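You operate a simulated robot arm through the tools that you are given. There is no shell and no other tool. Be economical: measure what you need, move in short steps, check, and stop when the job is done.

You run a simulated robot arm. Do the job below in one go: nothing can be reset, and whatever is moved stays where it is left.

JOB
Set the press up for the pad mould by the chart and push the carriage in.
Fine: the lid is hot, up to 120 degrees: block on it by its rib, both dials; don't start it. The motor stays on.

It is judged by the outcome, as a careful person would: the job done as asked, and still so three seconds after it is handed in. It fails if anything else is knocked over, pushed out of place, dropped, spilled or broken. A push-on lid holds only when it is set on centred and level and pressed home; a screw cap is set on level and turned clockwise until tight.

ROBOT AND FRAMES
A 7-joint arm with a two-finger parallel gripper, fixed in place. Base frame: the origin is at the foot of the arm, x ahead of it, y to its left, z up. Readings come in m, rad, newtons and seconds.
Its first joint turns from -1.152 to 1.152 rad. Payload 2.4 kg.
The tool frame sits at the grasp point between the pads (the TCP): z along the fingers, y along the line on which they close. The tips reach 0.03 m beyond it. The gripper opens to 0.094 m. The fingers are 0.028 m wide and 0.01 m thick; the gripper's body (0.05 by 0.096 m) begins 0.055 m behind the TCP.
Orientation is that of the tool frame in the base frame, as a unit quaternion [w, x, y, z]. With the fingers straight down and closing along the base's y, the tool's x points along the base's -x, its y along +y and its z along -z.

CONTROLS
- The arm moves only by the tool move_arm. Its argument "targets" is a list of rows, each an object of numbers (a shift or turn left out is 0, a gripper value left out holds the last): "tx", "ty", "tz": the shift along the tool's x, y, z in cm; "wx", "wy", "wz": the turn, a rotation vector about the tool's x, y, z in rad; "gripper": the finger opening in cm, from 0 to 9.4. In form: [{"tx": .., "ty": .., "tz": .., "wx": .., "wy": .., "wz": .., "gripper": ..}, ...]. A call has 1 to 12 rows; each row is the pose to reach, as a shift and turn from the pose commanded when the call began, along the tool's axes at that moment. Rows are played at 5 a second. More than 0.05 m and 0.15 rad between two rows, or a gripper value outside its range, and nothing of the call is played. A pose out of reach is approached as far as the arm can. The call stops where the force on the tool passes 40 N (or 10 N more than at its start, if that is more) or the arm is blocked; 0.2 s more then pass. The fingers move at their own pace (about 0.153 m/s each) and stop on an object; they squeeze with about 30 N. The grip force told is the motor's: it shows also when the fingers shut on nothing. Time passes only in rows, and 0.2 s behind the last, so rows that repeat a pose let the fingers close. The reply holds the time, the measured pose of the TCP, the force on the tool along the base axes, the opening and the grip force, in the units named above and with some noise.
- Cameras (640 x 400 px; columns grow to the right, rows downward): "scene" is fixed at [0.0379, 0.4735, 1.4427]; the picture's right is [-0.75, -0.66, 0.00], its down [-0.38, 0.43, -0.82] and it looks along [0.54, -0.62, -0.58] (base axes); focal length 338 px, centre (320, 200). "wrist" rides on the gripper at [0.076, 0.014, -0.102] in the tool frame; the picture's right is [-0.18, 0.98, 0.00], its down [-0.75, -0.14, -0.64] and it looks along [-0.63, -0.12, 0.77] (tool axes); focal length 243 px, centre (320, 200). There is no depth. A picture from a camera that has moved, and an enlarged one, comes with that camera's place and axes in the base frame and with its lens.
- camera(camera): a new picture of that camera. It takes no simulated time.
- close_up(camera, box): a new picture of the part [left, top, right, bottom] of that camera's present view, enlarged. It takes no simulated time.
- finish_job(): hands the job in; it is judged then, once.

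Go step by step. Nothing tells you positions but the pictures and the camera data: compare them with the known pose of the tool, close in by small moves and look again before you grip or let go. The budget is 120 turns and 84 pictures, counting those below and the enlarged ones. Unless the task says otherwise, let go and move clear before handing in, and close with one line.

The tools are called after "Emit:" by a JSON object that holds its "method" and its "body". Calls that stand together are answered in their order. move_arm: Moves the arm, as the interface text tells. Its arguments: {"type":"object","properties":{"targets":{"type":"array","items":{"type":"object","properties":{"tx":{"type":"number"},"ty":{"type":"number"},"tz":{"type":"number"},"wx":{"type":"number"},"wy":{"type":"number"},"wz":{"type":"number"},"gripper":{"type":"number"}}}}},"required":["targets"]} The other tools are called the same way: camera (camera) takes a picture; close_up (camera, box) takes an enlarged picture of a part of a camera's view; finish_job () hands the job in.

At the start:

```text
clock: 0.0
position: [0.3717, -0.1104, 1.1102]
ee_rot: [0.0, 0.001, 1.0, 0.0]
wrist_force: [-0.4, 0.5, -0.3]
opening: 0.0938
grip_force: 0.1
```

scene: 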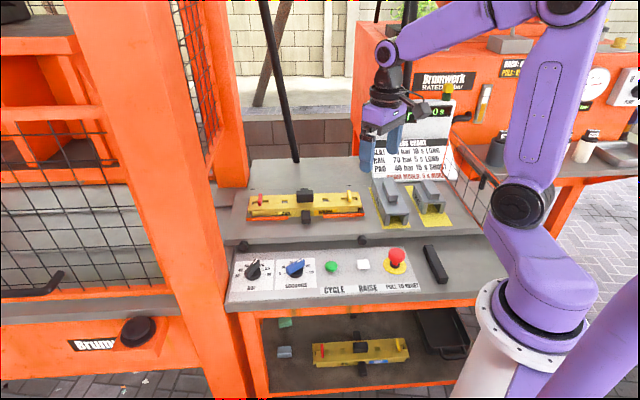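
wrist: 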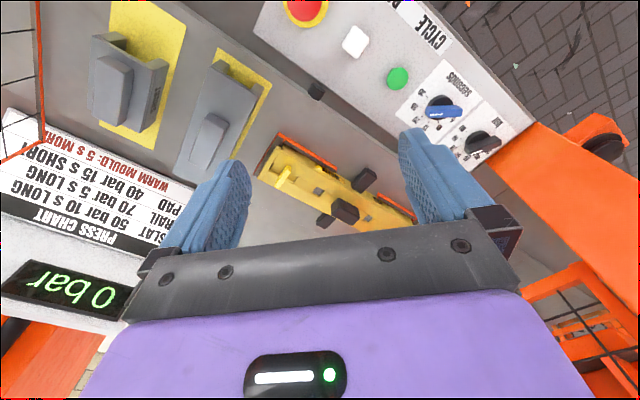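

I see a press with a carriage holding a yellow mould, two rib blocks, two dials and a chart. I'll enlarge the chart, dials, mould and blocks first.

Emit:
{"method": "close_up", "body": {"camera": "scene", "box": [360, 70, 480, 190]}}

Emit:
{"method": "close_up", "body": {"camera": "scene", "box": [220, 240, 460, 310]}}

Emit:
{"method": "close_up", "body": {"camera": "scene", "box": [220, 150, 480, 250]}}

Emit:
{"method": "close_up", "body": {"camera": "wrist", "box": [0, 0, 320, 320]}}

Emit:
{"method": "close_up", "body": {"camera": "wrist", "box": [240, 20, 560, 240]}}

Emit:
{"method": "close_up", "body": {"camera": "scene", "box": [240, 300, 480, 400]}}

```text
3.33 times, centred on (420, 130) of scene
camera zoom: at [0.0379, 0.4735, 1.4427], right [-0.75, -0.66, 0.0], down [-0.38, 0.43, -0.82], along [0.54, -0.62, -0.58], focal length 1125 px, centre (-13, 433)
```

zoom: 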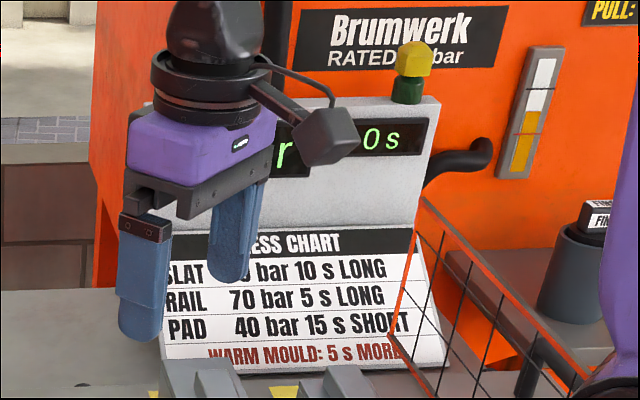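

```text
2.67 times, centred on (340, 275) of scene
camera zoom: at [0.0379, 0.4735, 1.4427], right [-0.75, -0.66, 0.0], down [-0.38, 0.43, -0.82], along [0.54, -0.62, -0.58], focal length 900 px, centre (267, 0)
```

zoom: 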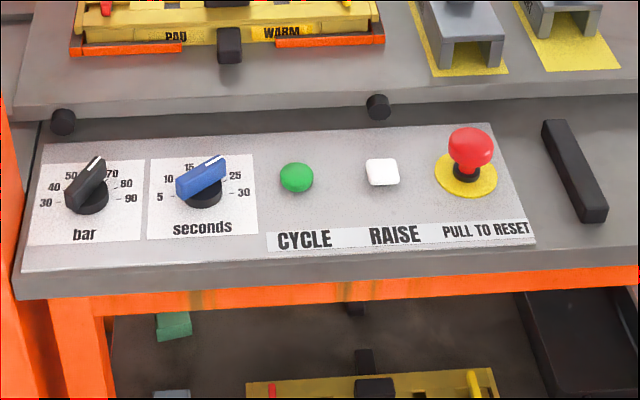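

```text
2.46 times, centred on (350, 200) of scene
camera zoom: at [0.0379, 0.4735, 1.4427], right [-0.75, -0.66, 0.0], down [-0.38, 0.43, -0.82], along [0.54, -0.62, -0.58], focal length 831 px, centre (246, 200)
```

zoom: 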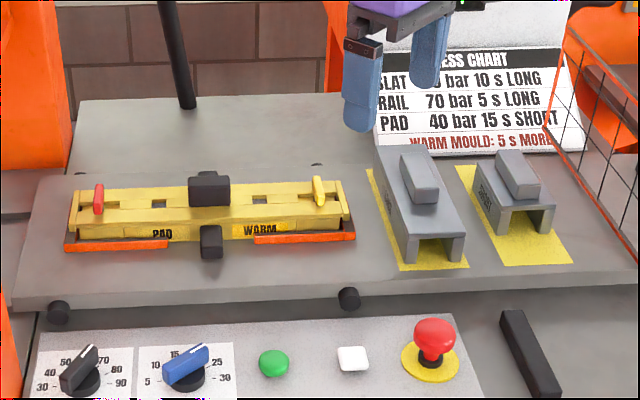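

```text
1.25 times, centred on (160, 160) of wrist
camera zoom: at [0.2961, -0.0953, 1.211], right [0.18, 0.98, 0.0], down [0.75, -0.14, 0.64], along [0.63, -0.12, -0.77], focal length 303 px, centre (520, 250)
```

zoom: 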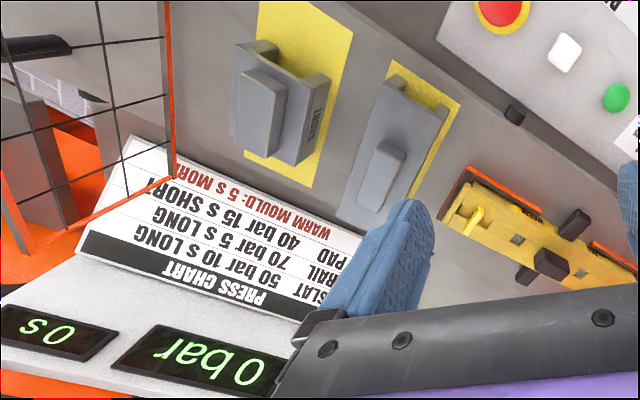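

```text
1.82 times, centred on (400, 130) of wrist
camera zoom: at [0.2961, -0.0953, 1.211], right [0.18, 0.98, 0.0], down [0.75, -0.14, 0.64], along [0.63, -0.12, -0.77], focal length 441 px, centre (174, 327)
```

zoom: 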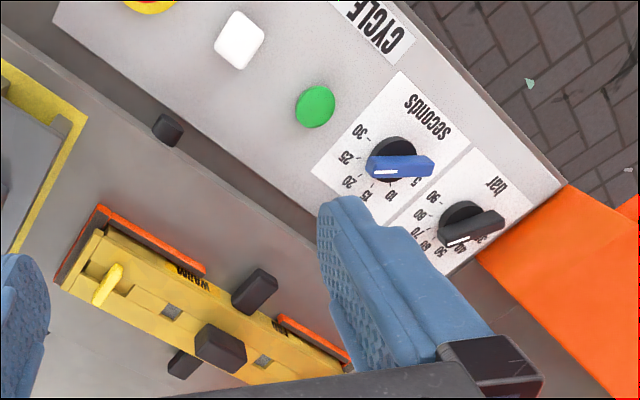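

```text
2.67 times, centred on (360, 350) of scene
camera zoom: at [0.0379, 0.4735, 1.4427], right [-0.75, -0.66, 0.0], down [-0.38, 0.43, -0.82], along [0.54, -0.62, -0.58], focal length 900 px, centre (213, -200)
```

zoom: 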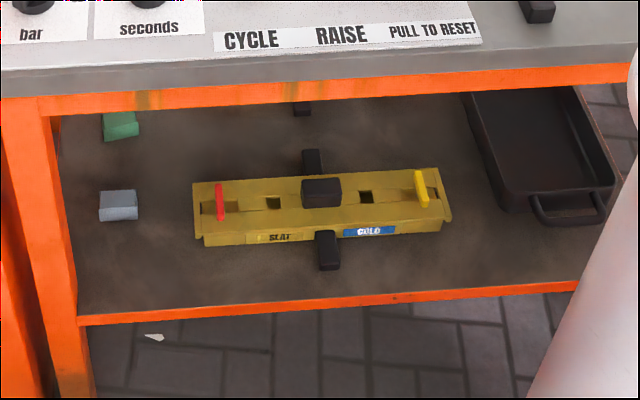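

The mould is marked PAD and WARM, so I take it as 40 bar, 15 + 5 = 20 s and the SHORT block. Next I'll look at the block lettering, the carriage and the surroundings.

Emit:
{"method": "close_up", "body": {"camera": "scene", "box": [360, 165, 460, 235]}}

Emit:
{"method": "close_up", "body": {"camera": "wrist", "box": [70, 20, 290, 180]}}

Emit:
{"method": "close_up", "body": {"camera": "scene", "box": [400, 20, 640, 180]}}

Emit:
{"method": "close_up", "body": {"camera": "scene", "box": [235, 180, 375, 260]}}

Emit:
{"method": "move_arm", "body": {"targets": [{"tx": 3, "tz": -4}, {"tx": 6, "tz": -6}, {"tx": 9, "tz": -8}]}}

Emit:
{"method": "camera", "body": {"camera": "wrist"}}

Emit:
{"method": "camera", "body": {"camera": "scene"}}

```text
5.71 times, centred on (410, 200) of scene
camera zoom: at [0.0379, 0.4735, 1.4427], right [-0.75, -0.66, 0.0], down [-0.38, 0.43, -0.82], along [0.54, -0.62, -0.58], focal length 1928 px, centre (-194, 200)
```

zoom: 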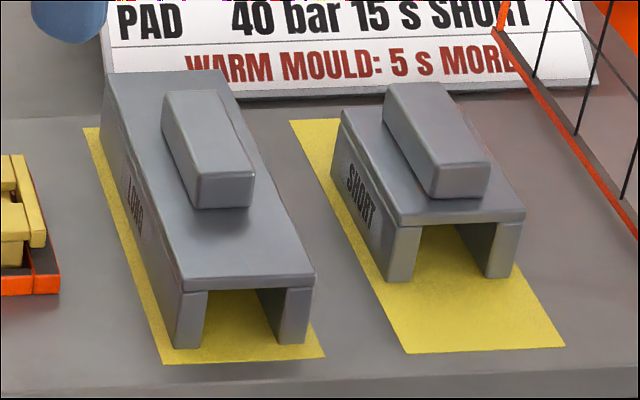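

```text
2.50 times, centred on (180, 100) of wrist
camera zoom: at [0.2961, -0.0953, 1.211], right [0.18, 0.98, 0.0], down [0.75, -0.14, 0.64], along [0.63, -0.12, -0.77], focal length 606 px, centre (670, 450)
```

zoom: 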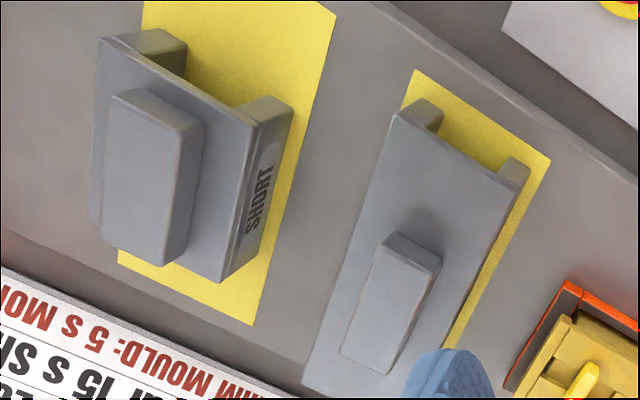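

```text
2.50 times, centred on (520, 100) of scene
camera zoom: at [0.0379, 0.4735, 1.4427], right [-0.75, -0.66, 0.0], down [-0.38, 0.43, -0.82], along [0.54, -0.62, -0.58], focal length 844 px, centre (-180, 450)
```

zoom: 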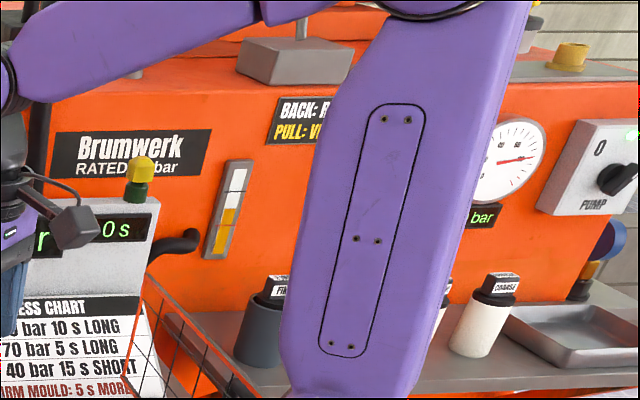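

```text
4.57 times, centred on (305, 220) of scene
camera zoom: at [0.0379, 0.4735, 1.4427], right [-0.75, -0.66, 0.0], down [-0.38, 0.43, -0.82], along [0.54, -0.62, -0.58], focal length 1543 px, centre (389, 109)
```

zoom: 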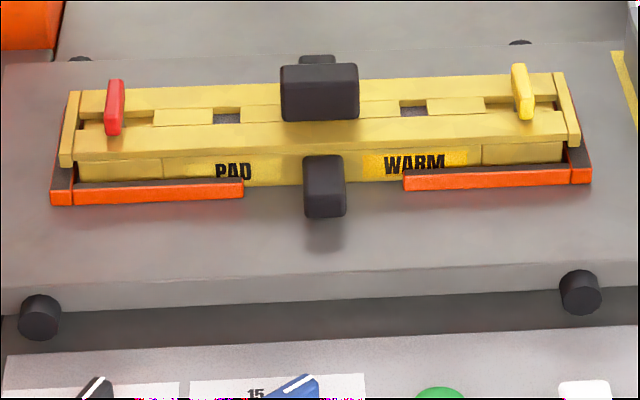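

```text
clock: 0.8
position: [0.2831, -0.1094, 1.1895]
ee_rot: [0.0, 0.001, 1.0, -0.001]
wrist_force: [-0.4, 0.2, -0.5]
opening: 0.094
grip_force: 0.0
```

```text
71 pictures are left
camera wrist: at [0.2068, -0.0946, 1.2913], right [0.18, 0.98, 0.0], down [0.75, -0.14, 0.64], along [0.63, -0.12, -0.77], focal length 243 px, centre (320, 200)
```

wrist: 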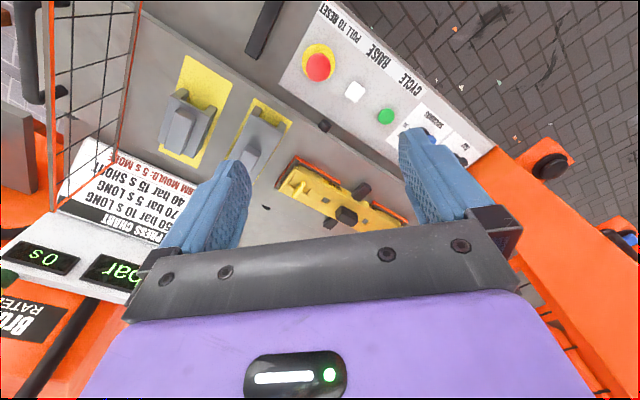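

```text
70 pictures are left
```

scene: 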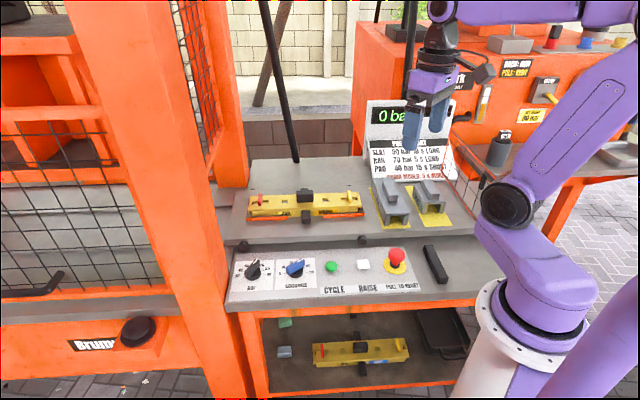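

SHORT is the right-hand block. I need a closer look at the carriage and lid, so I'll move over for a better wrist view.

Emit:
{"method": "close_up", "body": {"camera": "scene", "box": [200, 130, 500, 260]}}

Emit:
{"method": "close_up", "body": {"camera": "scene", "box": [0, 0, 320, 200]}}

Emit:
{"method": "move_arm", "body": {"targets": [{"tx": -3, "ty": 2, "gripper": 3}, {"tx": -6, "ty": 4, "wy": -0.12}, {"tx": -9, "ty": 6, "wy": -0.24}, {"tx": -12, "ty": 8, "wy": -0.36}, {"tx": -14, "ty": 9, "wy": -0.5}]}}

Emit:
{"method": "camera", "body": {"camera": "wrist"}}

```text
2.13 times, centred on (350, 195) of scene
camera zoom: at [0.0379, 0.4735, 1.4427], right [-0.75, -0.66, 0.0], down [-0.38, 0.43, -0.82], along [0.54, -0.62, -0.58], focal length 720 px, centre (256, 211)
```

zoom: 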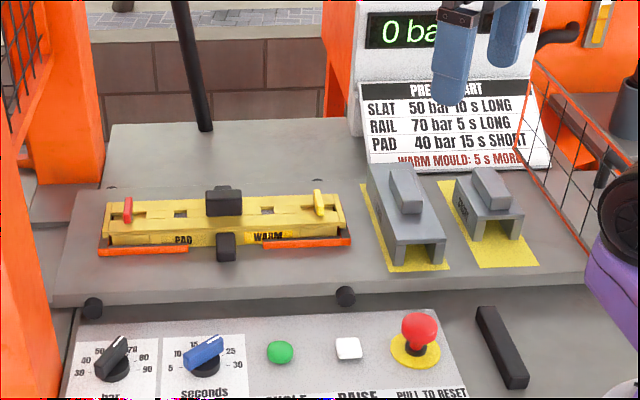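

```text
2.00 times, centred on (160, 100) of scene
camera zoom: at [0.0379, 0.4735, 1.4427], right [-0.75, -0.66, 0.0], down [-0.38, 0.43, -0.82], along [0.54, -0.62, -0.58], focal length 675 px, centre (640, 400)
```

zoom: 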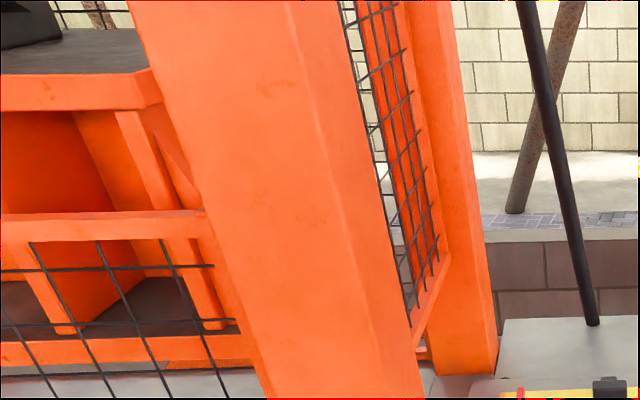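

```text
clock: 2.0
position: [0.4235, -0.0206, 1.1905]
ee_rot: [0.249, 0.0, 0.969, 0.001]
wrist_force: [-0.3, -0.5, 1.0]
opening: 0.0302
grip_force: 0.1
```

```text
67 pictures are left
camera wrist: at [0.3077, -0.0044, 1.2418], right [0.16, 0.98, 0.09], down [0.35, -0.14, 0.93], along [0.92, -0.12, -0.37], focal length 243 px, centre (320, 200)
```

wrist: 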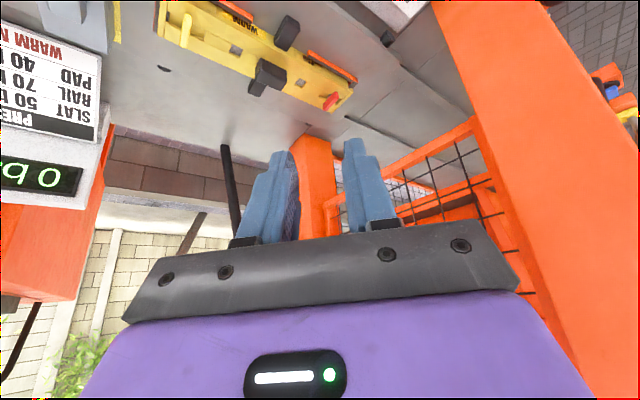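

That looked at the horizon, but it shows a track heading left into the orange frame. I'll tilt back to look down on the mould.

Emit:
{"method": "move_arm", "body": {"targets": [{"wy": 0.14}, {"wy": 0.28}, {"wy": 0.42}, {"wy": 0.56}, {"wy": 0.7}]}}

Emit:
{"method": "camera", "body": {"camera": "wrist"}}

Emit:
{"method": "close_up", "body": {"camera": "scene", "box": [180, 150, 300, 250]}}

Emit:
{"method": "close_up", "body": {"camera": "scene", "box": [440, 40, 640, 180]}}

```text
clock: 3.2
position: [0.4228, -0.0197, 1.1892]
ee_rot: [-0.1, -0.001, 0.995, 0.001]
wrist_force: [0.3, 1.2, 0.4]
opening: 0.0298
grip_force: 0.1
```

```text
66 pictures are left
camera wrist: at [0.3692, -0.0053, 1.3041], right [0.18, 0.98, -0.04], down [0.87, -0.14, 0.48], along [0.46, -0.12, -0.88], focal length 243 px, centre (320, 200)
```

wrist: 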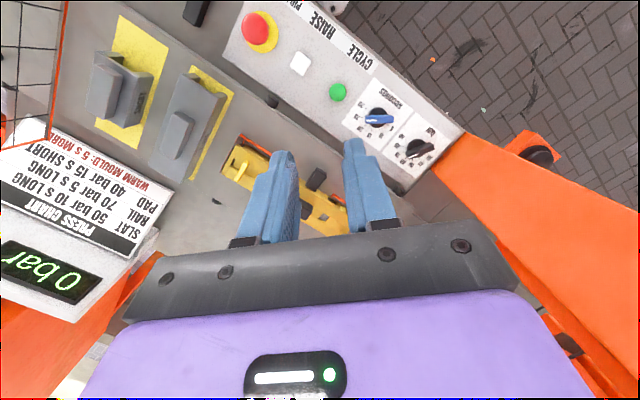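

```text
4.00 times, centred on (240, 200) of scene
camera zoom: at [0.0379, 0.4735, 1.4426], right [-0.75, -0.66, 0.0], down [-0.38, 0.43, -0.82], along [0.54, -0.62, -0.58], focal length 1350 px, centre (640, 200)
```

zoom: 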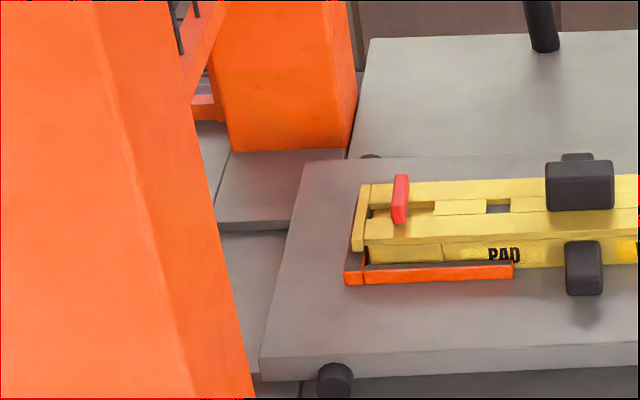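

```text
2.86 times, centred on (540, 110) of scene
camera zoom: at [0.0379, 0.4735, 1.4426], right [-0.75, -0.66, 0.0], down [-0.38, 0.43, -0.82], along [0.54, -0.62, -0.58], focal length 964 px, centre (-309, 457)
```

zoom: 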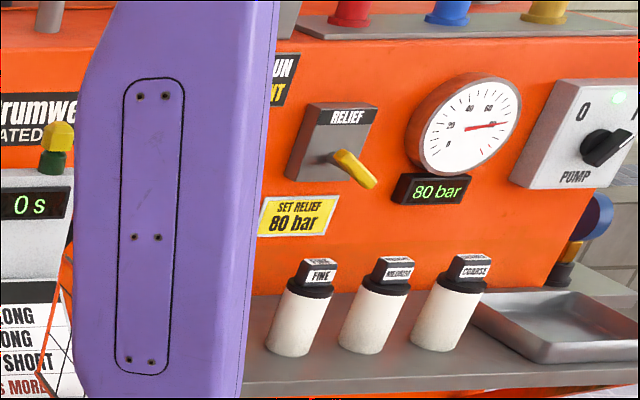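

The carriage is the raised plate on rollers, and its track runs left into the press frame. I'll level the tool, turn it to line up with the plate and look straight down on the mould.

Emit:
{"method": "move_arm", "body": {"targets": [{"wy": -0.1, "gripper": 9.4}, {"wy": -0.2, "gripper": 9.4}]}}

Emit:
{"method": "move_arm", "body": {"targets": [{"wz": 0.13, "tx": -2, "ty": -2}, {"wz": 0.26, "tx": -4, "ty": -4}, {"wz": 0.4, "tx": -6, "ty": -6}, {"wz": 0.54, "tx": -8, "ty": -8}, {"wz": 0.68, "tx": -10, "ty": -9}, {"wz": 0.82, "tx": -12, "ty": -9, "tz": 3}]}}

Emit:
{"method": "camera", "body": {"camera": "wrist"}}

```text
clock: 3.8
position: [0.4229, -0.0214, 1.1901]
ee_rot: [0.0, 0.0, 1.0, -0.001]
wrist_force: [-0.6, 0.0, 0.4]
opening: 0.0943
grip_force: 0.0
```

```text
clock: 5.2
position: [0.5433, -0.1103, 1.1618]
ee_rot: [0.0, 0.4, 0.917, 0.0]
wrist_force: [0.1, 0.6, -0.1]
opening: 0.0939
grip_force: 0.1
```

```text
63 pictures are left
camera wrist: at [0.5016, -0.0437, 1.2628], right [0.85, 0.53, 0.0], down [0.41, -0.65, 0.64], along [0.34, -0.54, -0.77], focal length 243 px, centre (320, 200)
```

wrist: 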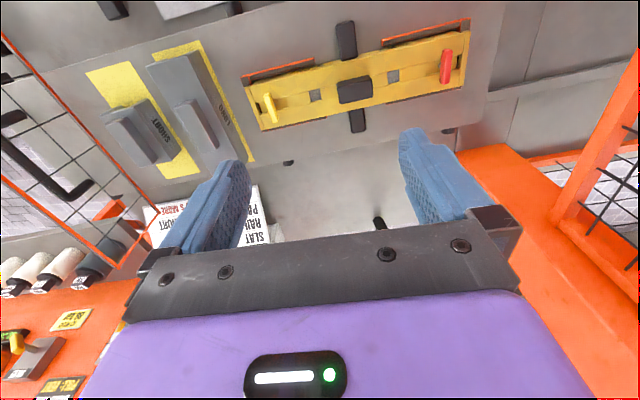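

Clear view of the mould, the track and both blocks. I'll enlarge it to measure.

Emit:
{"method": "close_up", "body": {"camera": "wrist", "box": [220, 0, 500, 175]}}

Emit:
{"method": "close_up", "body": {"camera": "wrist", "box": [60, 30, 280, 180]}}

```text
2.29 times, centred on (360, 88) of wrist
camera zoom: at [0.5016, -0.0437, 1.2628], right [0.85, 0.53, 0.0], down [0.41, -0.65, 0.64], along [0.34, -0.54, -0.77], focal length 555 px, centre (229, 457)
```

zoom: 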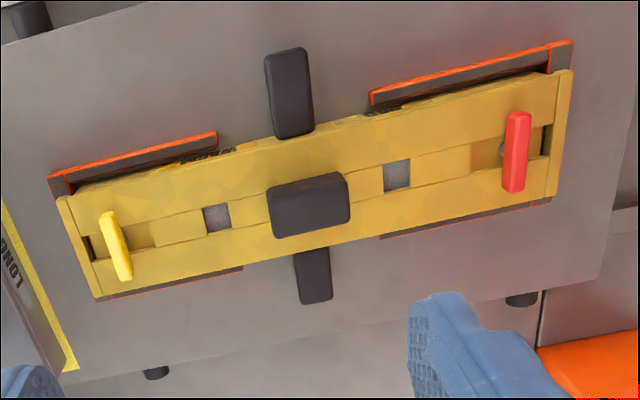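

```text
2.67 times, centred on (170, 105) of wrist
camera zoom: at [0.5016, -0.0437, 1.2628], right [0.85, 0.53, 0.0], down [0.41, -0.65, 0.64], along [0.34, -0.54, -0.77], focal length 647 px, centre (720, 453)
```

zoom: 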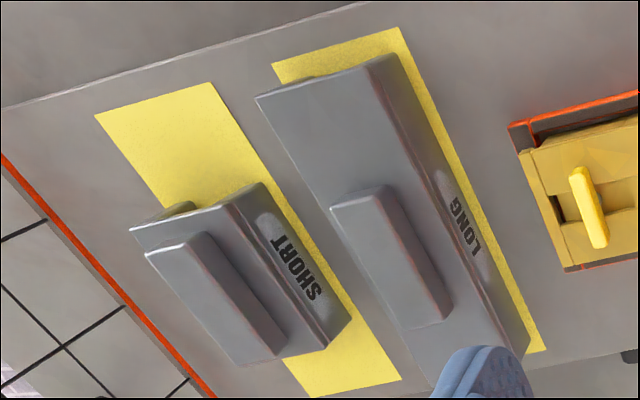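

The lid is about 0.31 × 0.066 m, centred near (0.597, -0.102), and its long axis lies at about 44°. The SHORT block is near (0.335, -0.37) and roughly square to the plate. I'll move high above it and check.

Emit:
{"method": "move_arm", "body": {"targets": [{"tx": -0.7, "ty": -4.7}, {"tx": -1.4, "ty": -9.4}, {"tx": -2.1, "ty": -14.1}, {"tx": -2.8, "ty": -18.8}, {"tx": -3.5, "ty": -23.5}, {"tx": -4.2, "ty": -28.2}, {"tx": -4.6, "ty": -32.7}]}}

Emit:
{"method": "camera", "body": {"camera": "wrist"}}

Emit:
{"method": "camera", "body": {"camera": "scene"}}

```text
clock: 6.8
position: [0.3358, -0.3649, 1.1605]
ee_rot: [0.0, 0.398, 0.917, 0.0]
wrist_force: [-0.3, 0.0, 0.3]
opening: 0.0941
grip_force: 0.1
```

```text
60 pictures are left
camera wrist: at [0.2941, -0.2996, 1.2609], right [0.84, 0.54, 0.0], down [0.41, -0.65, 0.64], along [0.34, -0.54, -0.77], focal length 243 px, centre (320, 200)
```

wrist: 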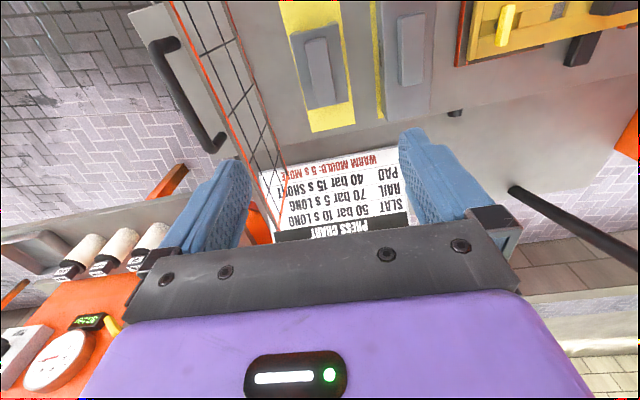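

```text
59 pictures are left
```

scene: 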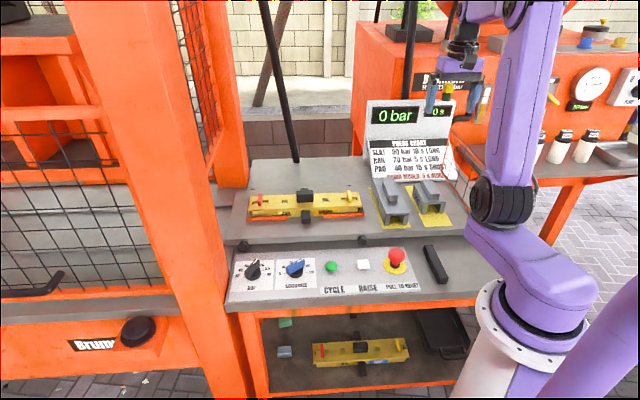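

I'm above the block. I'll enlarge the view of the black handle by the fence and the rib.

Emit:
{"method": "close_up", "body": {"camera": "wrist", "box": [120, 0, 440, 200]}}

Emit:
{"method": "close_up", "body": {"camera": "scene", "box": [390, 80, 510, 280]}}

```text
2.00 times, centred on (280, 100) of wrist
camera zoom: at [0.2941, -0.2996, 1.2609], right [0.84, 0.54, 0.0], down [0.41, -0.65, 0.64], along [0.34, -0.54, -0.77], focal length 485 px, centre (400, 400)
```

zoom: 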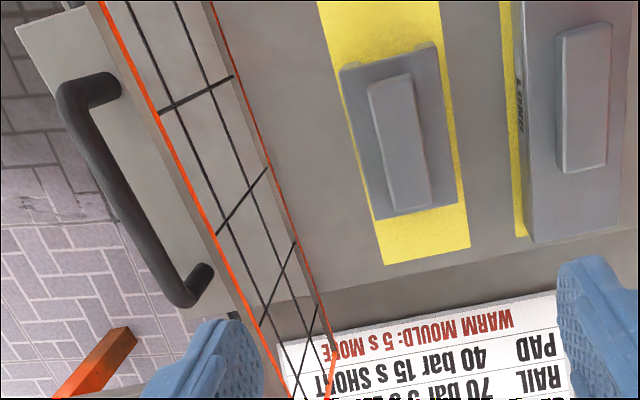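

```text
2.00 times, centred on (450, 180) of scene
camera zoom: at [0.0379, 0.4735, 1.4427], right [-0.75, -0.66, 0.0], down [-0.38, 0.43, -0.82], along [0.54, -0.62, -0.58], focal length 675 px, centre (60, 240)
```

zoom: 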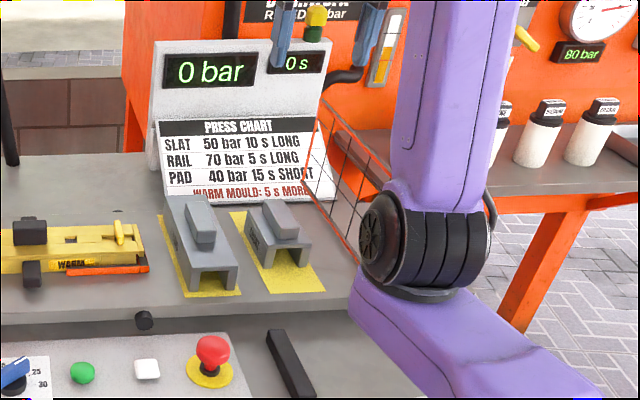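

The tool axis is already on the rib and square to it. The fence and outer handle belong to the carriage's right end. I'll narrow the gripper, go down most of the way and check.

Emit:
{"method": "move_arm", "body": {"targets": [{"tz": 4, "gripper": 6}, {"tz": 8}, {"tz": 12}, {"tz": 16}, {"tz": 19}, {"tz": 21}]}}

Emit:
{"method": "camera", "body": {"camera": "wrist"}}

Emit:
{"method": "close_up", "body": {"camera": "scene", "box": [370, 130, 490, 240]}}

```text
clock: 8.2
position: [0.3341, -0.3664, 0.9493]
ee_rot: [-0.001, 0.399, 0.917, 0.0]
wrist_force: [0.1, -0.2, -0.5]
opening: 0.0601
grip_force: 0.1
```

```text
56 pictures are left
camera wrist: at [0.2924, -0.3, 1.0508], right [0.84, 0.54, 0.0], down [0.41, -0.65, 0.64], along [0.34, -0.54, -0.77], focal length 243 px, centre (320, 200)
```

wrist: 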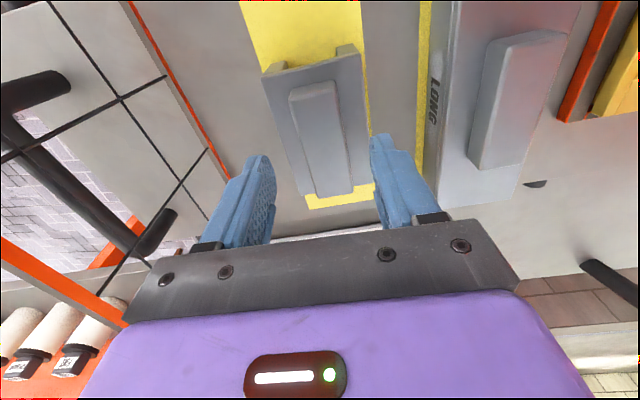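

```text
3.64 times, centred on (430, 185) of scene
camera zoom: at [0.0379, 0.4735, 1.4427], right [-0.75, -0.66, 0.0], down [-0.38, 0.43, -0.82], along [0.54, -0.62, -0.58], focal length 1227 px, centre (-80, 254)
```

zoom: 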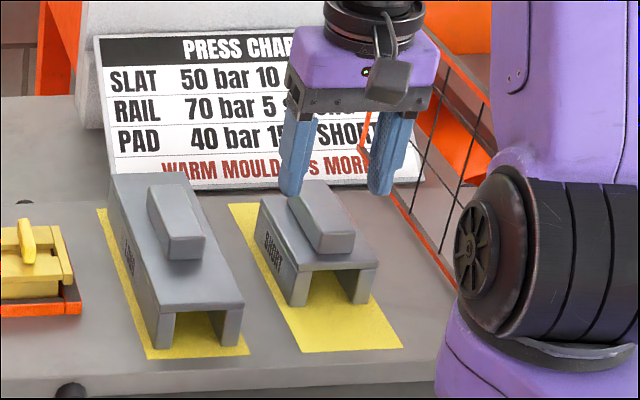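

It is centred on the rib. I'll lower around it and close.

Emit:
{"method": "move_arm", "body": {"targets": [{"tz": 1.5}, {"tz": 3}, {"tz": 4.2}]}}

Emit:
{"method": "camera", "body": {"camera": "wrist"}}

Emit:
{"method": "close_up", "body": {"camera": "scene", "box": [390, 150, 470, 230]}}

```text
clock: 9.0
position: [0.3334, -0.3656, 0.914]
ee_rot: [0.001, 0.399, 0.917, -0.001]
wrist_force: [-2.9, 2.6, 10.5]
opening: 0.0601
grip_force: 0.0
stopped in row 3: the force on the tool passed its limit (the readings are from after the stop); the commanded pose is now the measured one
```

```text
54 pictures are left
camera wrist: at [0.2922, -0.3006, 1.0148], right [0.84, 0.54, 0.0], down [0.41, -0.65, 0.64], along [0.34, -0.54, -0.77], focal length 243 px, centre (320, 200)
```

wrist: 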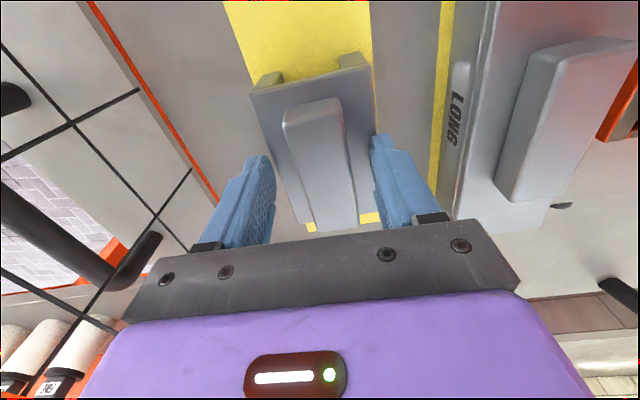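

```text
5.00 times, centred on (430, 190) of scene
camera zoom: at [0.0377, 0.4737, 1.4426], right [-0.75, -0.66, 0.0], down [-0.38, 0.43, -0.82], along [0.54, -0.62, -0.58], focal length 1688 px, centre (-230, 250)
```

zoom: 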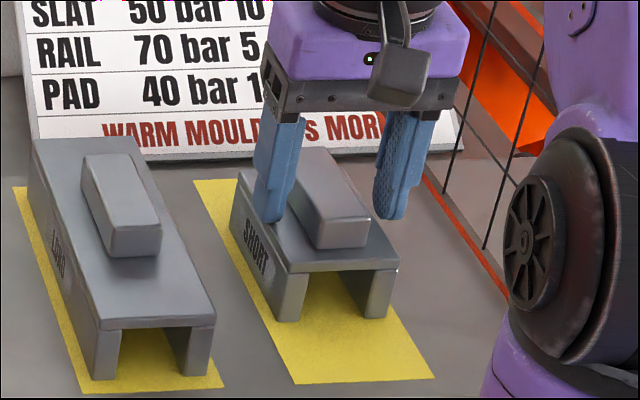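

The tips are resting on the block's top at z = 0.884. I'll back off 4 mm and close on the rib.

Emit:
{"method": "move_arm", "body": {"targets": [{"tz": -0.4}, {"tz": -0.4, "gripper": 1}, {"tz": -0.4, "gripper": 1}, {"tz": -0.4, "gripper": 1}]}}

Emit:
{"method": "move_arm", "body": {"targets": [{"tz": -1.5}, {"tz": -3}]}}

Emit:
{"method": "camera", "body": {"camera": "wrist"}}

Emit:
{"method": "close_up", "body": {"camera": "scene", "box": [390, 150, 470, 230]}}

```text
clock: 10.0
position: [0.3344, -0.3672, 0.9181]
ee_rot: [0.0, 0.399, 0.917, 0.0]
wrist_force: [0.7, 0.1, 0.6]
opening: 0.0295
grip_force: 30.0
```

```text
clock: 10.6
position: [0.3348, -0.3658, 0.9483]
ee_rot: [0.001, 0.398, 0.917, 0.0]
wrist_force: [0.0, -0.6, 0.3]
opening: 0.0098
grip_force: 0.1
```

```text
52 pictures are left
camera wrist: at [0.2924, -0.3011, 1.0494], right [0.84, 0.54, 0.0], down [0.41, -0.65, 0.64], along [0.34, -0.54, -0.77], focal length 243 px, centre (320, 200)
```

wrist: 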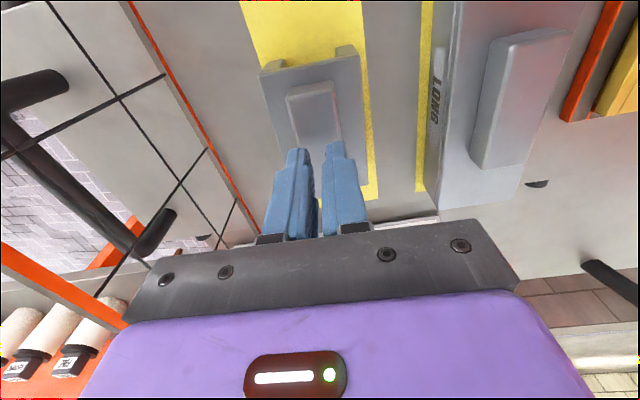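

```text
5.00 times, centred on (430, 190) of scene
camera zoom: at [0.0379, 0.4735, 1.4426], right [-0.75, -0.66, 0.0], down [-0.38, 0.43, -0.82], along [0.54, -0.62, -0.58], focal length 1688 px, centre (-230, 250)
```

zoom: 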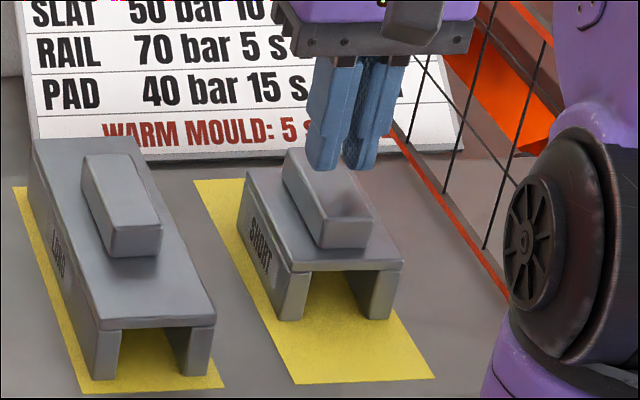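

The fingers slid off the rib, and the block is still in its place. I'll open, go lower and lift slowly.

Emit:
{"method": "move_arm", "body": {"targets": [{"gripper": 5}, {"gripper": 5, "tz": 1.5}, {"gripper": 5, "tz": 2.7}, {"gripper": 5, "tz": 3.3}, {"gripper": 5, "tz": 3.6}]}}

Emit:
{"method": "close_up", "body": {"camera": "scene", "box": [390, 150, 470, 230]}}

```text
clock: 11.9
position: [0.3356, -0.3667, 0.9139]
ee_rot: [0.001, 0.399, 0.917, -0.001]
wrist_force: [-2.1, 2.2, 7.4]
opening: 0.05
grip_force: 0.0
stopped in row 5: the force on the tool passed its limit (the readings are from after the stop); the commanded pose is now the measured one
```

```text
5.00 times, centred on (430, 190) of scene
camera zoom: at [0.0378, 0.4737, 1.4426], right [-0.75, -0.66, 0.0], down [-0.38, 0.43, -0.82], along [0.54, -0.62, -0.58], focal length 1688 px, centre (-230, 250)
```

zoom: 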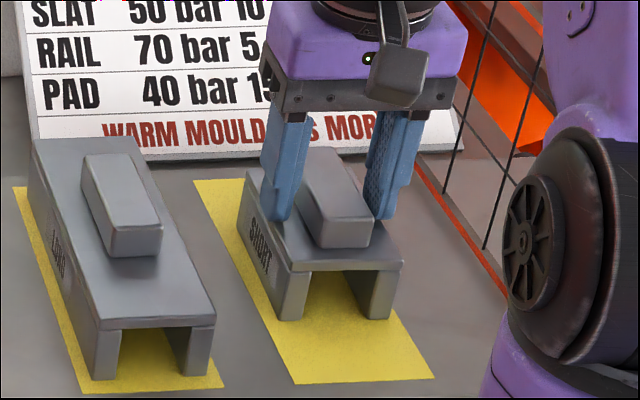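

Emit:
{"method": "move_arm", "body": {"targets": [{"tz": -0.1}, {"tz": -0.1, "gripper": 0}, {"tz": -0.1, "gripper": 0}, {"tz": -0.1, "gripper": 0}, {"tz": -0.1, "gripper": 0}]}}

Emit:
{"method": "move_arm", "body": {"targets": [{"tz": -0.2}, {"tz": -0.4}, {"tz": -0.6}, {"tz": -0.8}]}}

Emit:
{"method": "close_up", "body": {"camera": "scene", "box": [390, 150, 470, 230]}}

```text
clock: 13.1
position: [0.3351, -0.3682, 0.9152]
ee_rot: [0.001, 0.399, 0.917, -0.001]
wrist_force: [-0.4, -1.0, 0.6]
opening: 0.0295
grip_force: 30.2
```

```text
clock: 14.1
position: [0.3351, -0.3662, 0.9224]
ee_rot: [0.001, 0.399, 0.917, -0.001]
wrist_force: [0.3, -0.2, -5.1]
opening: 0.0297
grip_force: 30.0
```

```text
5.00 times, centred on (430, 190) of scene
camera zoom: at [0.0379, 0.4734, 1.4427], right [-0.75, -0.66, 0.0], down [-0.38, 0.43, -0.82], along [0.54, -0.62, -0.58], focal length 1688 px, centre (-230, 250)
```

zoom: 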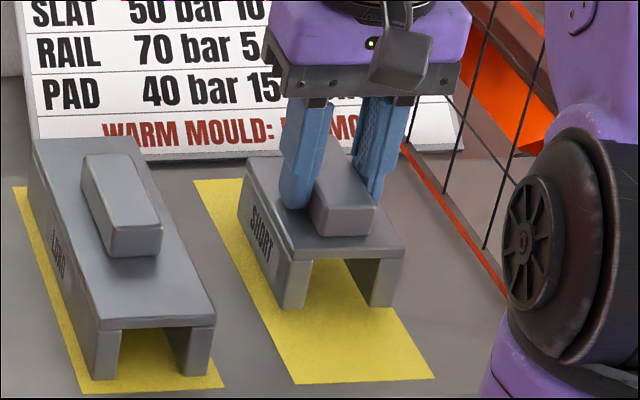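

The block is held, with about 5 N of weight. I'll lift it gently to clear everything.

Emit:
{"method": "move_arm", "body": {"targets": [{"tz": -0.5}, {"tz": -1.2}, {"tz": -2}, {"tz": -3}, {"tz": -4}, {"tz": -5}, {"tz": -6}, {"tz": -7}, {"tz": -8}, {"tz": -9}, {"tz": -10}]}}

Emit:
{"method": "camera", "body": {"camera": "wrist"}}

Emit:
{"method": "close_up", "body": {"camera": "scene", "box": [370, 100, 490, 200]}}

```text
clock: 16.5
position: [0.335, -0.3674, 1.0226]
ee_rot: [0.0, 0.399, 0.917, 0.0]
wrist_force: [-0.5, -0.2, -5.7]
opening: 0.0296
grip_force: 30.3
```

```text
48 pictures are left
camera wrist: at [0.2929, -0.3002, 1.1234], right [0.84, 0.54, 0.0], down [0.41, -0.65, 0.64], along [0.35, -0.54, -0.77], focal length 243 px, centre (320, 200)
```

wrist: 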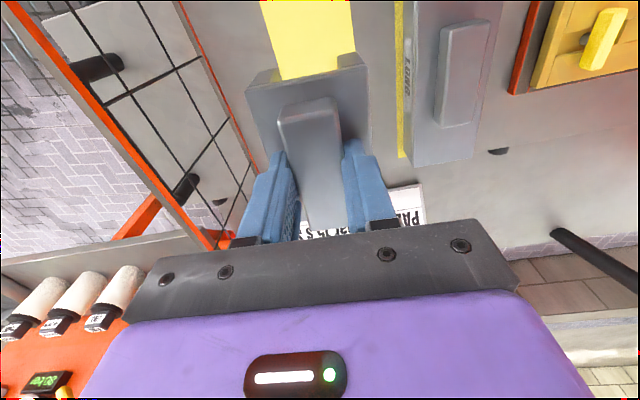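

```text
4.00 times, centred on (430, 150) of scene
camera zoom: at [0.0379, 0.4734, 1.4427], right [-0.75, -0.66, 0.0], down [-0.38, 0.43, -0.82], along [0.54, -0.62, -0.58], focal length 1350 px, centre (-120, 400)
```

zoom: 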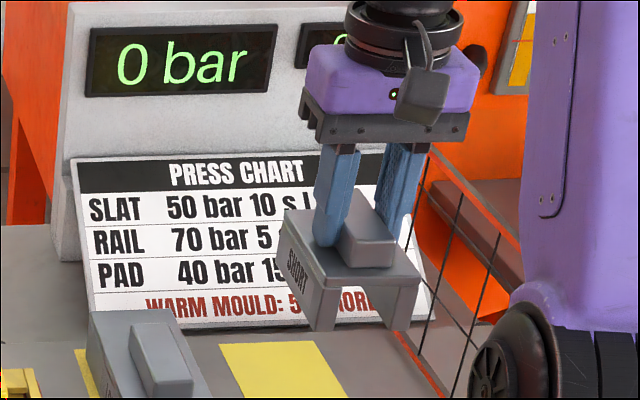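

The block hangs level and is held near its centre. I'll carry it to the mould, turning it so its channel lies along the lid over the knob.

Emit:
{"method": "move_arm", "body": {"targets": [{"ty": 1, "tz": -0.5}, {"ty": 3, "tz": -1}, {"ty": 5, "tz": -2}, {"ty": 7.5, "tz": -3}, {"ty": 10, "tz": -3}, {"ty": 12.5, "tz": -3}, {"ty": 15, "tz": -3}, {"ty": 17.5, "tz": -3}, {"ty": 20, "tz": -3}, {"ty": 22.5, "tz": -3}, {"ty": 24, "tz": -3}, {"ty": 25, "tz": -3}]}}

Emit:
{"method": "move_arm", "body": {"targets": [{"ty": 1, "tx": 0.1, "wz": -0.13}, {"ty": 2, "tx": 0.2, "wz": -0.26}, {"ty": 3, "tx": 0.3, "wz": -0.39}, {"ty": 4, "tx": 0.5, "wz": -0.52}, {"ty": 5, "tx": 0.7, "wz": -0.65}, {"ty": 6, "tx": 0.9, "wz": -0.78}, {"ty": 7, "tx": 1.1, "wz": -0.91}, {"ty": 8, "tx": 1.2, "wz": -1.05}, {"ty": 9, "tx": 1.3, "wz": -1.18}, {"ty": 10, "tx": 1.4, "wz": -1.31}, {"ty": 11, "tx": 1.5, "wz": -1.44}, {"ty": 12.3, "tx": 1.6, "wz": -1.56}]}}

Emit:
{"method": "camera", "body": {"camera": "wrist"}}

Emit:
{"method": "camera", "body": {"camera": "scene"}}

```text
clock: 19.1
position: [0.5173, -0.1969, 1.0515]
ee_rot: [0.001, 0.399, 0.917, -0.001]
wrist_force: [-0.2, 0.0, -5.4]
opening: 0.0295
grip_force: 30.3
```

```text
clock: 21.7
position: [0.5952, -0.0987, 1.0519]
ee_rot: [0.0, -0.363, 0.932, -0.001]
wrist_force: [-0.9, 0.2, -5.2]
opening: 0.0299
grip_force: 30.1
```

```text
46 pictures are left
camera wrist: at [0.5303, -0.1395, 1.1534], right [-0.53, 0.85, 0.0], down [0.65, 0.41, 0.64], along [0.55, 0.34, -0.77], focal length 243 px, centre (320, 200)
```

wrist: 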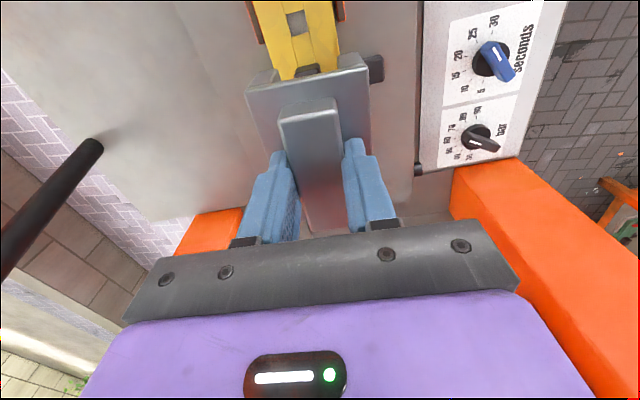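

```text
45 pictures are left
```

scene: 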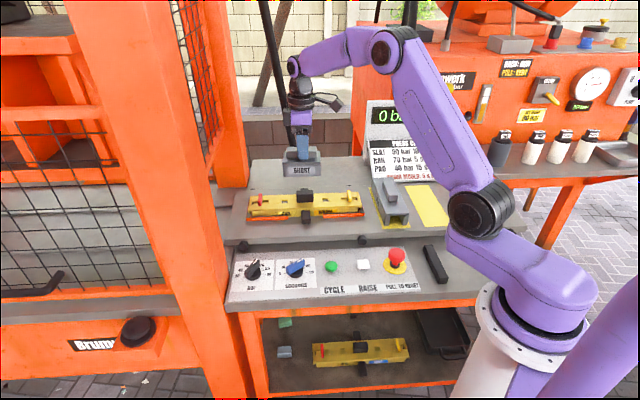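

The block is over the lid, about 5 mm too far toward the front of the press. I'll correct that and the small yaw error, lower partway and check from both cameras.

Emit:
{"method": "move_arm", "body": {"targets": [{"ty": -0.2, "wz": -0.008}, {"ty": -0.5, "wz": -0.015}, {"ty": -0.5, "wz": -0.015, "tz": 1}, {"ty": -0.5, "wz": -0.015, "tz": 2}, {"ty": -0.5, "wz": -0.015, "tz": 3}, {"ty": -0.5, "wz": -0.015, "tz": 4}]}}

Emit:
{"method": "close_up", "body": {"camera": "wrist", "box": [200, 0, 440, 150]}}

Emit:
{"method": "close_up", "body": {"camera": "scene", "box": [240, 140, 370, 230]}}

```text
clock: 23.1
position: [0.5983, -0.1048, 1.0136]
ee_rot: [0.0, -0.369, 0.929, -0.001]
wrist_force: [0.5, -0.7, -5.6]
opening: 0.0297
grip_force: 30.2
```

```text
2.67 times, centred on (320, 75) of wrist
camera zoom: at [0.5342, -0.1457, 1.113], right [-0.54, 0.84, 0.0], down [0.64, 0.41, 0.64], along [0.54, 0.35, -0.77], focal length 647 px, centre (320, 533)
```

zoom: 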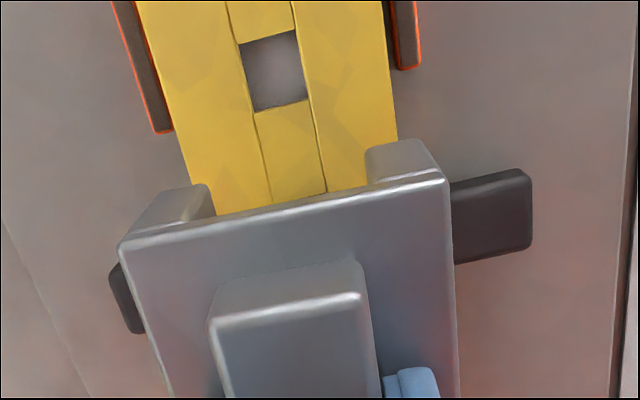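

```text
4.44 times, centred on (305, 185) of scene
camera zoom: at [0.038, 0.4735, 1.4427], right [-0.75, -0.66, 0.0], down [-0.38, 0.43, -0.82], along [0.54, -0.62, -0.58], focal length 1500 px, centre (387, 267)
```

zoom: 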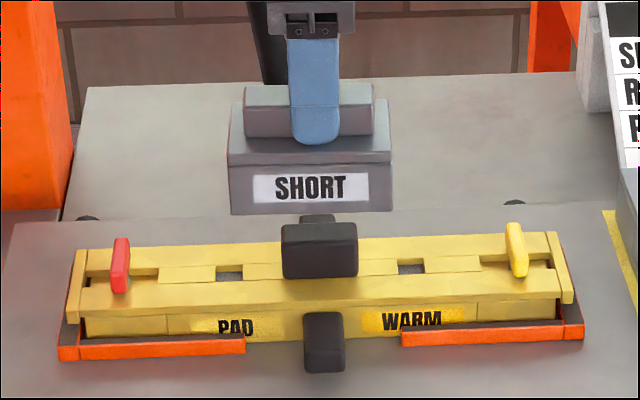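

Aligned in yaw. I need about 3 mm more in both directions, then I'll lower to just above the knob and check.

Emit:
{"method": "move_arm", "body": {"targets": [{"ty": -0.25, "tx": 0.3}, {"ty": -0.25, "tx": 0.3, "tz": 1}, {"ty": -0.25, "tx": 0.3, "tz": 2}, {"ty": -0.25, "tx": 0.3, "tz": 2.7}, {"ty": -0.25, "tx": 0.3, "tz": 3.2}]}}

Emit:
{"method": "close_up", "body": {"camera": "wrist", "box": [200, 0, 440, 150]}}

Emit:
{"method": "close_up", "body": {"camera": "scene", "box": [240, 140, 370, 230]}}

```text
clock: 24.3
position: [0.5998, -0.1076, 0.9804]
ee_rot: [0.001, -0.369, 0.929, -0.001]
wrist_force: [0.1, -0.4, -5.3]
opening: 0.0298
grip_force: 30.0
```

```text
2.67 times, centred on (320, 75) of wrist
camera zoom: at [0.5342, -0.1488, 1.0809], right [-0.54, 0.84, 0.0], down [0.64, 0.41, 0.64], along [0.54, 0.35, -0.77], focal length 647 px, centre (320, 533)
```

zoom: 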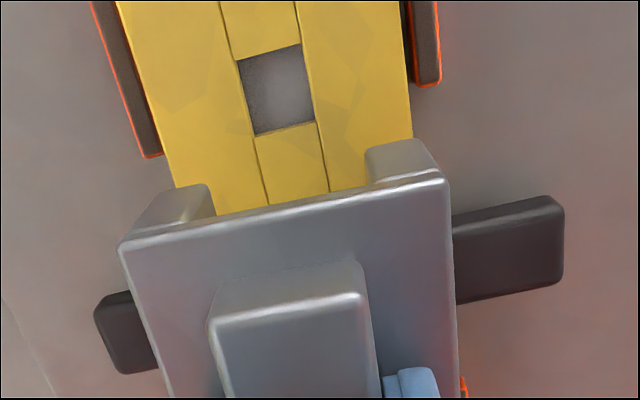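

```text
4.44 times, centred on (305, 185) of scene
camera zoom: at [0.038, 0.4735, 1.4427], right [-0.75, -0.66, 0.0], down [-0.38, 0.43, -0.82], along [0.54, -0.62, -0.58], focal length 1500 px, centre (387, 267)
```

zoom: 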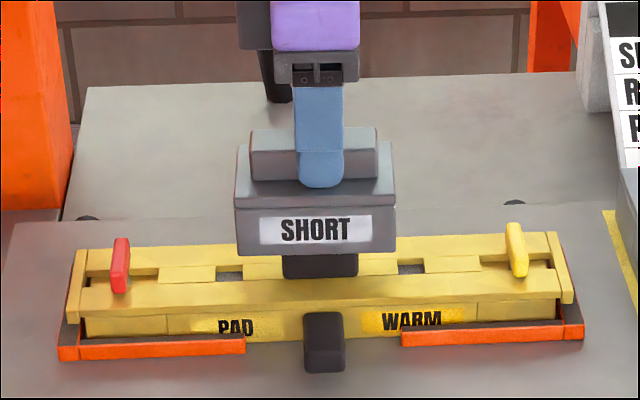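

Centred over the knob both ways. I'll lower slowly to contact.

Emit:
{"method": "move_arm", "body": {"targets": [{"tz": 0.5}, {"tz": 1}, {"tz": 1.5}, {"tz": 2}, {"tz": 2.3}]}}

Emit:
{"method": "close_up", "body": {"camera": "scene", "box": [240, 140, 370, 230]}}

```text
clock: 25.5
position: [0.5995, -0.1074, 0.9576]
ee_rot: [0.0, -0.369, 0.929, -0.002]
wrist_force: [0.1, -0.1, -4.9]
opening: 0.0297
grip_force: 30.0
```

```text
4.44 times, centred on (305, 185) of scene
camera zoom: at [0.038, 0.4735, 1.4427], right [-0.75, -0.66, 0.0], down [-0.38, 0.43, -0.82], along [0.54, -0.62, -0.58], focal length 1500 px, centre (387, 267)
```

zoom: 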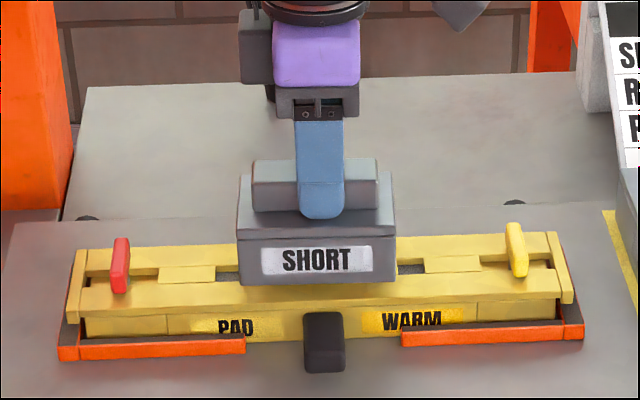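

Emit:
{"method": "move_arm", "body": {"targets": [{"tz": 0.2}, {"tz": 0.4}, {"tz": 0.6}]}}

Emit:
{"method": "close_up", "body": {"camera": "scene", "box": [240, 140, 370, 230]}}

```text
clock: 26.3
position: [0.5997, -0.1082, 0.9517]
ee_rot: [0.001, -0.369, 0.929, -0.001]
wrist_force: [0.2, 0.4, -4.4]
opening: 0.0296
grip_force: 29.9
```

```text
4.44 times, centred on (305, 185) of scene
camera zoom: at [0.038, 0.4735, 1.4427], right [-0.75, -0.66, 0.0], down [-0.38, 0.43, -0.82], along [0.54, -0.62, -0.58], focal length 1500 px, centre (387, 267)
```

zoom: 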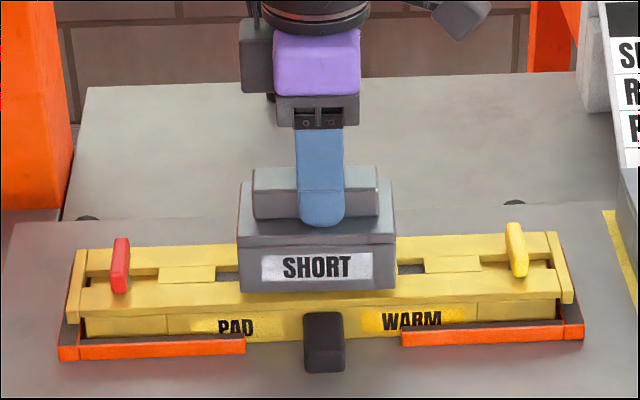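

Emit:
{"method": "move_arm", "body": {"targets": [{"tz": 0.2}, {"tz": 0.4}, {"tz": 0.6}, {"tz": 0.8}, {"tz": 1.0}]}}

Emit:
{"method": "close_up", "body": {"camera": "scene", "box": [240, 140, 370, 230]}}

```text
clock: 27.6
position: [0.6001, -0.1082, 0.9455]
ee_rot: [0.004, -0.37, 0.929, -0.003]
wrist_force: [-2.2, 0.5, 6.9]
opening: 0.0299
grip_force: 29.8
stopped in row 5: the force on the tool passed its limit (the readings are from after the stop); the commanded pose is now the measured one
```

```text
4.44 times, centred on (305, 185) of scene
camera zoom: at [0.0377, 0.4735, 1.4427], right [-0.75, -0.66, 0.0], down [-0.38, 0.43, -0.82], along [0.54, -0.62, -0.58], focal length 1500 px, centre (387, 267)
```

zoom: 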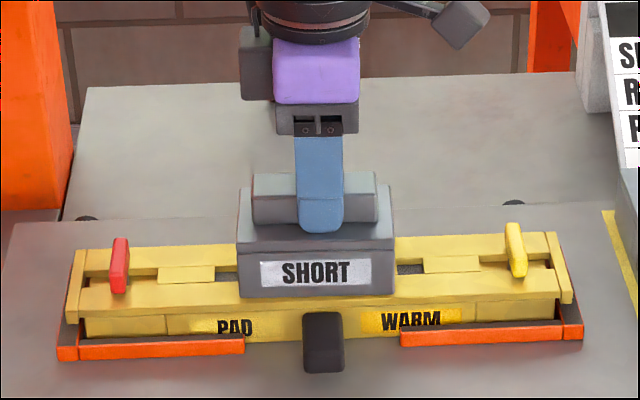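

Contact made. I'll check that the legs are flat on the lid before letting go.

Emit:
{"method": "close_up", "body": {"camera": "wrist", "box": [200, 0, 440, 150]}}

Emit:
{"method": "close_up", "body": {"camera": "scene", "box": [275, 170, 335, 215]}}

```text
2.67 times, centred on (320, 75) of wrist
camera zoom: at [0.5347, -0.1491, 1.0466], right [-0.54, 0.84, -0.01], down [0.64, 0.42, 0.65], along [0.55, 0.35, -0.76], focal length 647 px, centre (320, 533)
```

zoom: 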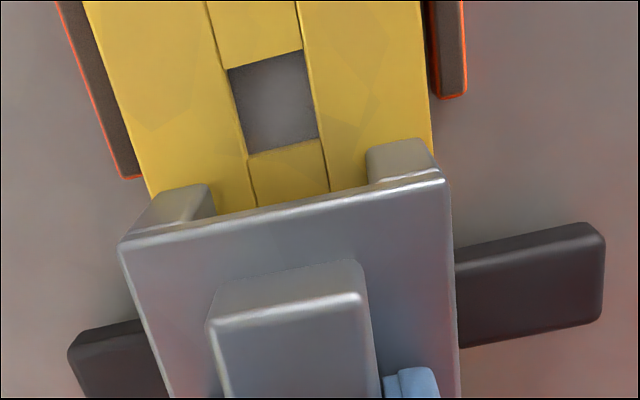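

```text
8.89 times, centred on (305, 192) of scene
camera zoom: at [0.0377, 0.4735, 1.4427], right [-0.75, -0.66, 0.0], down [-0.38, 0.43, -0.82], along [0.54, -0.62, -0.58], focal length 3000 px, centre (453, 267)
```

zoom: 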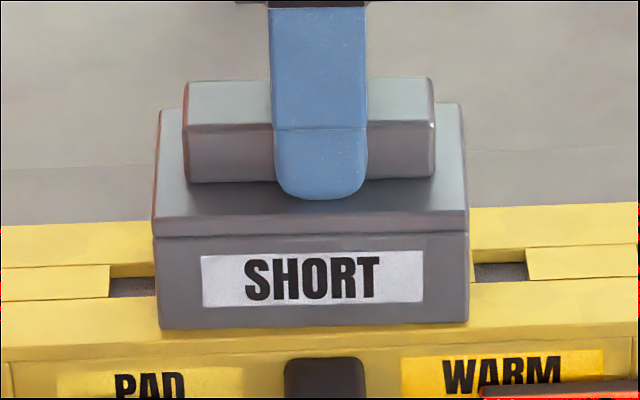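

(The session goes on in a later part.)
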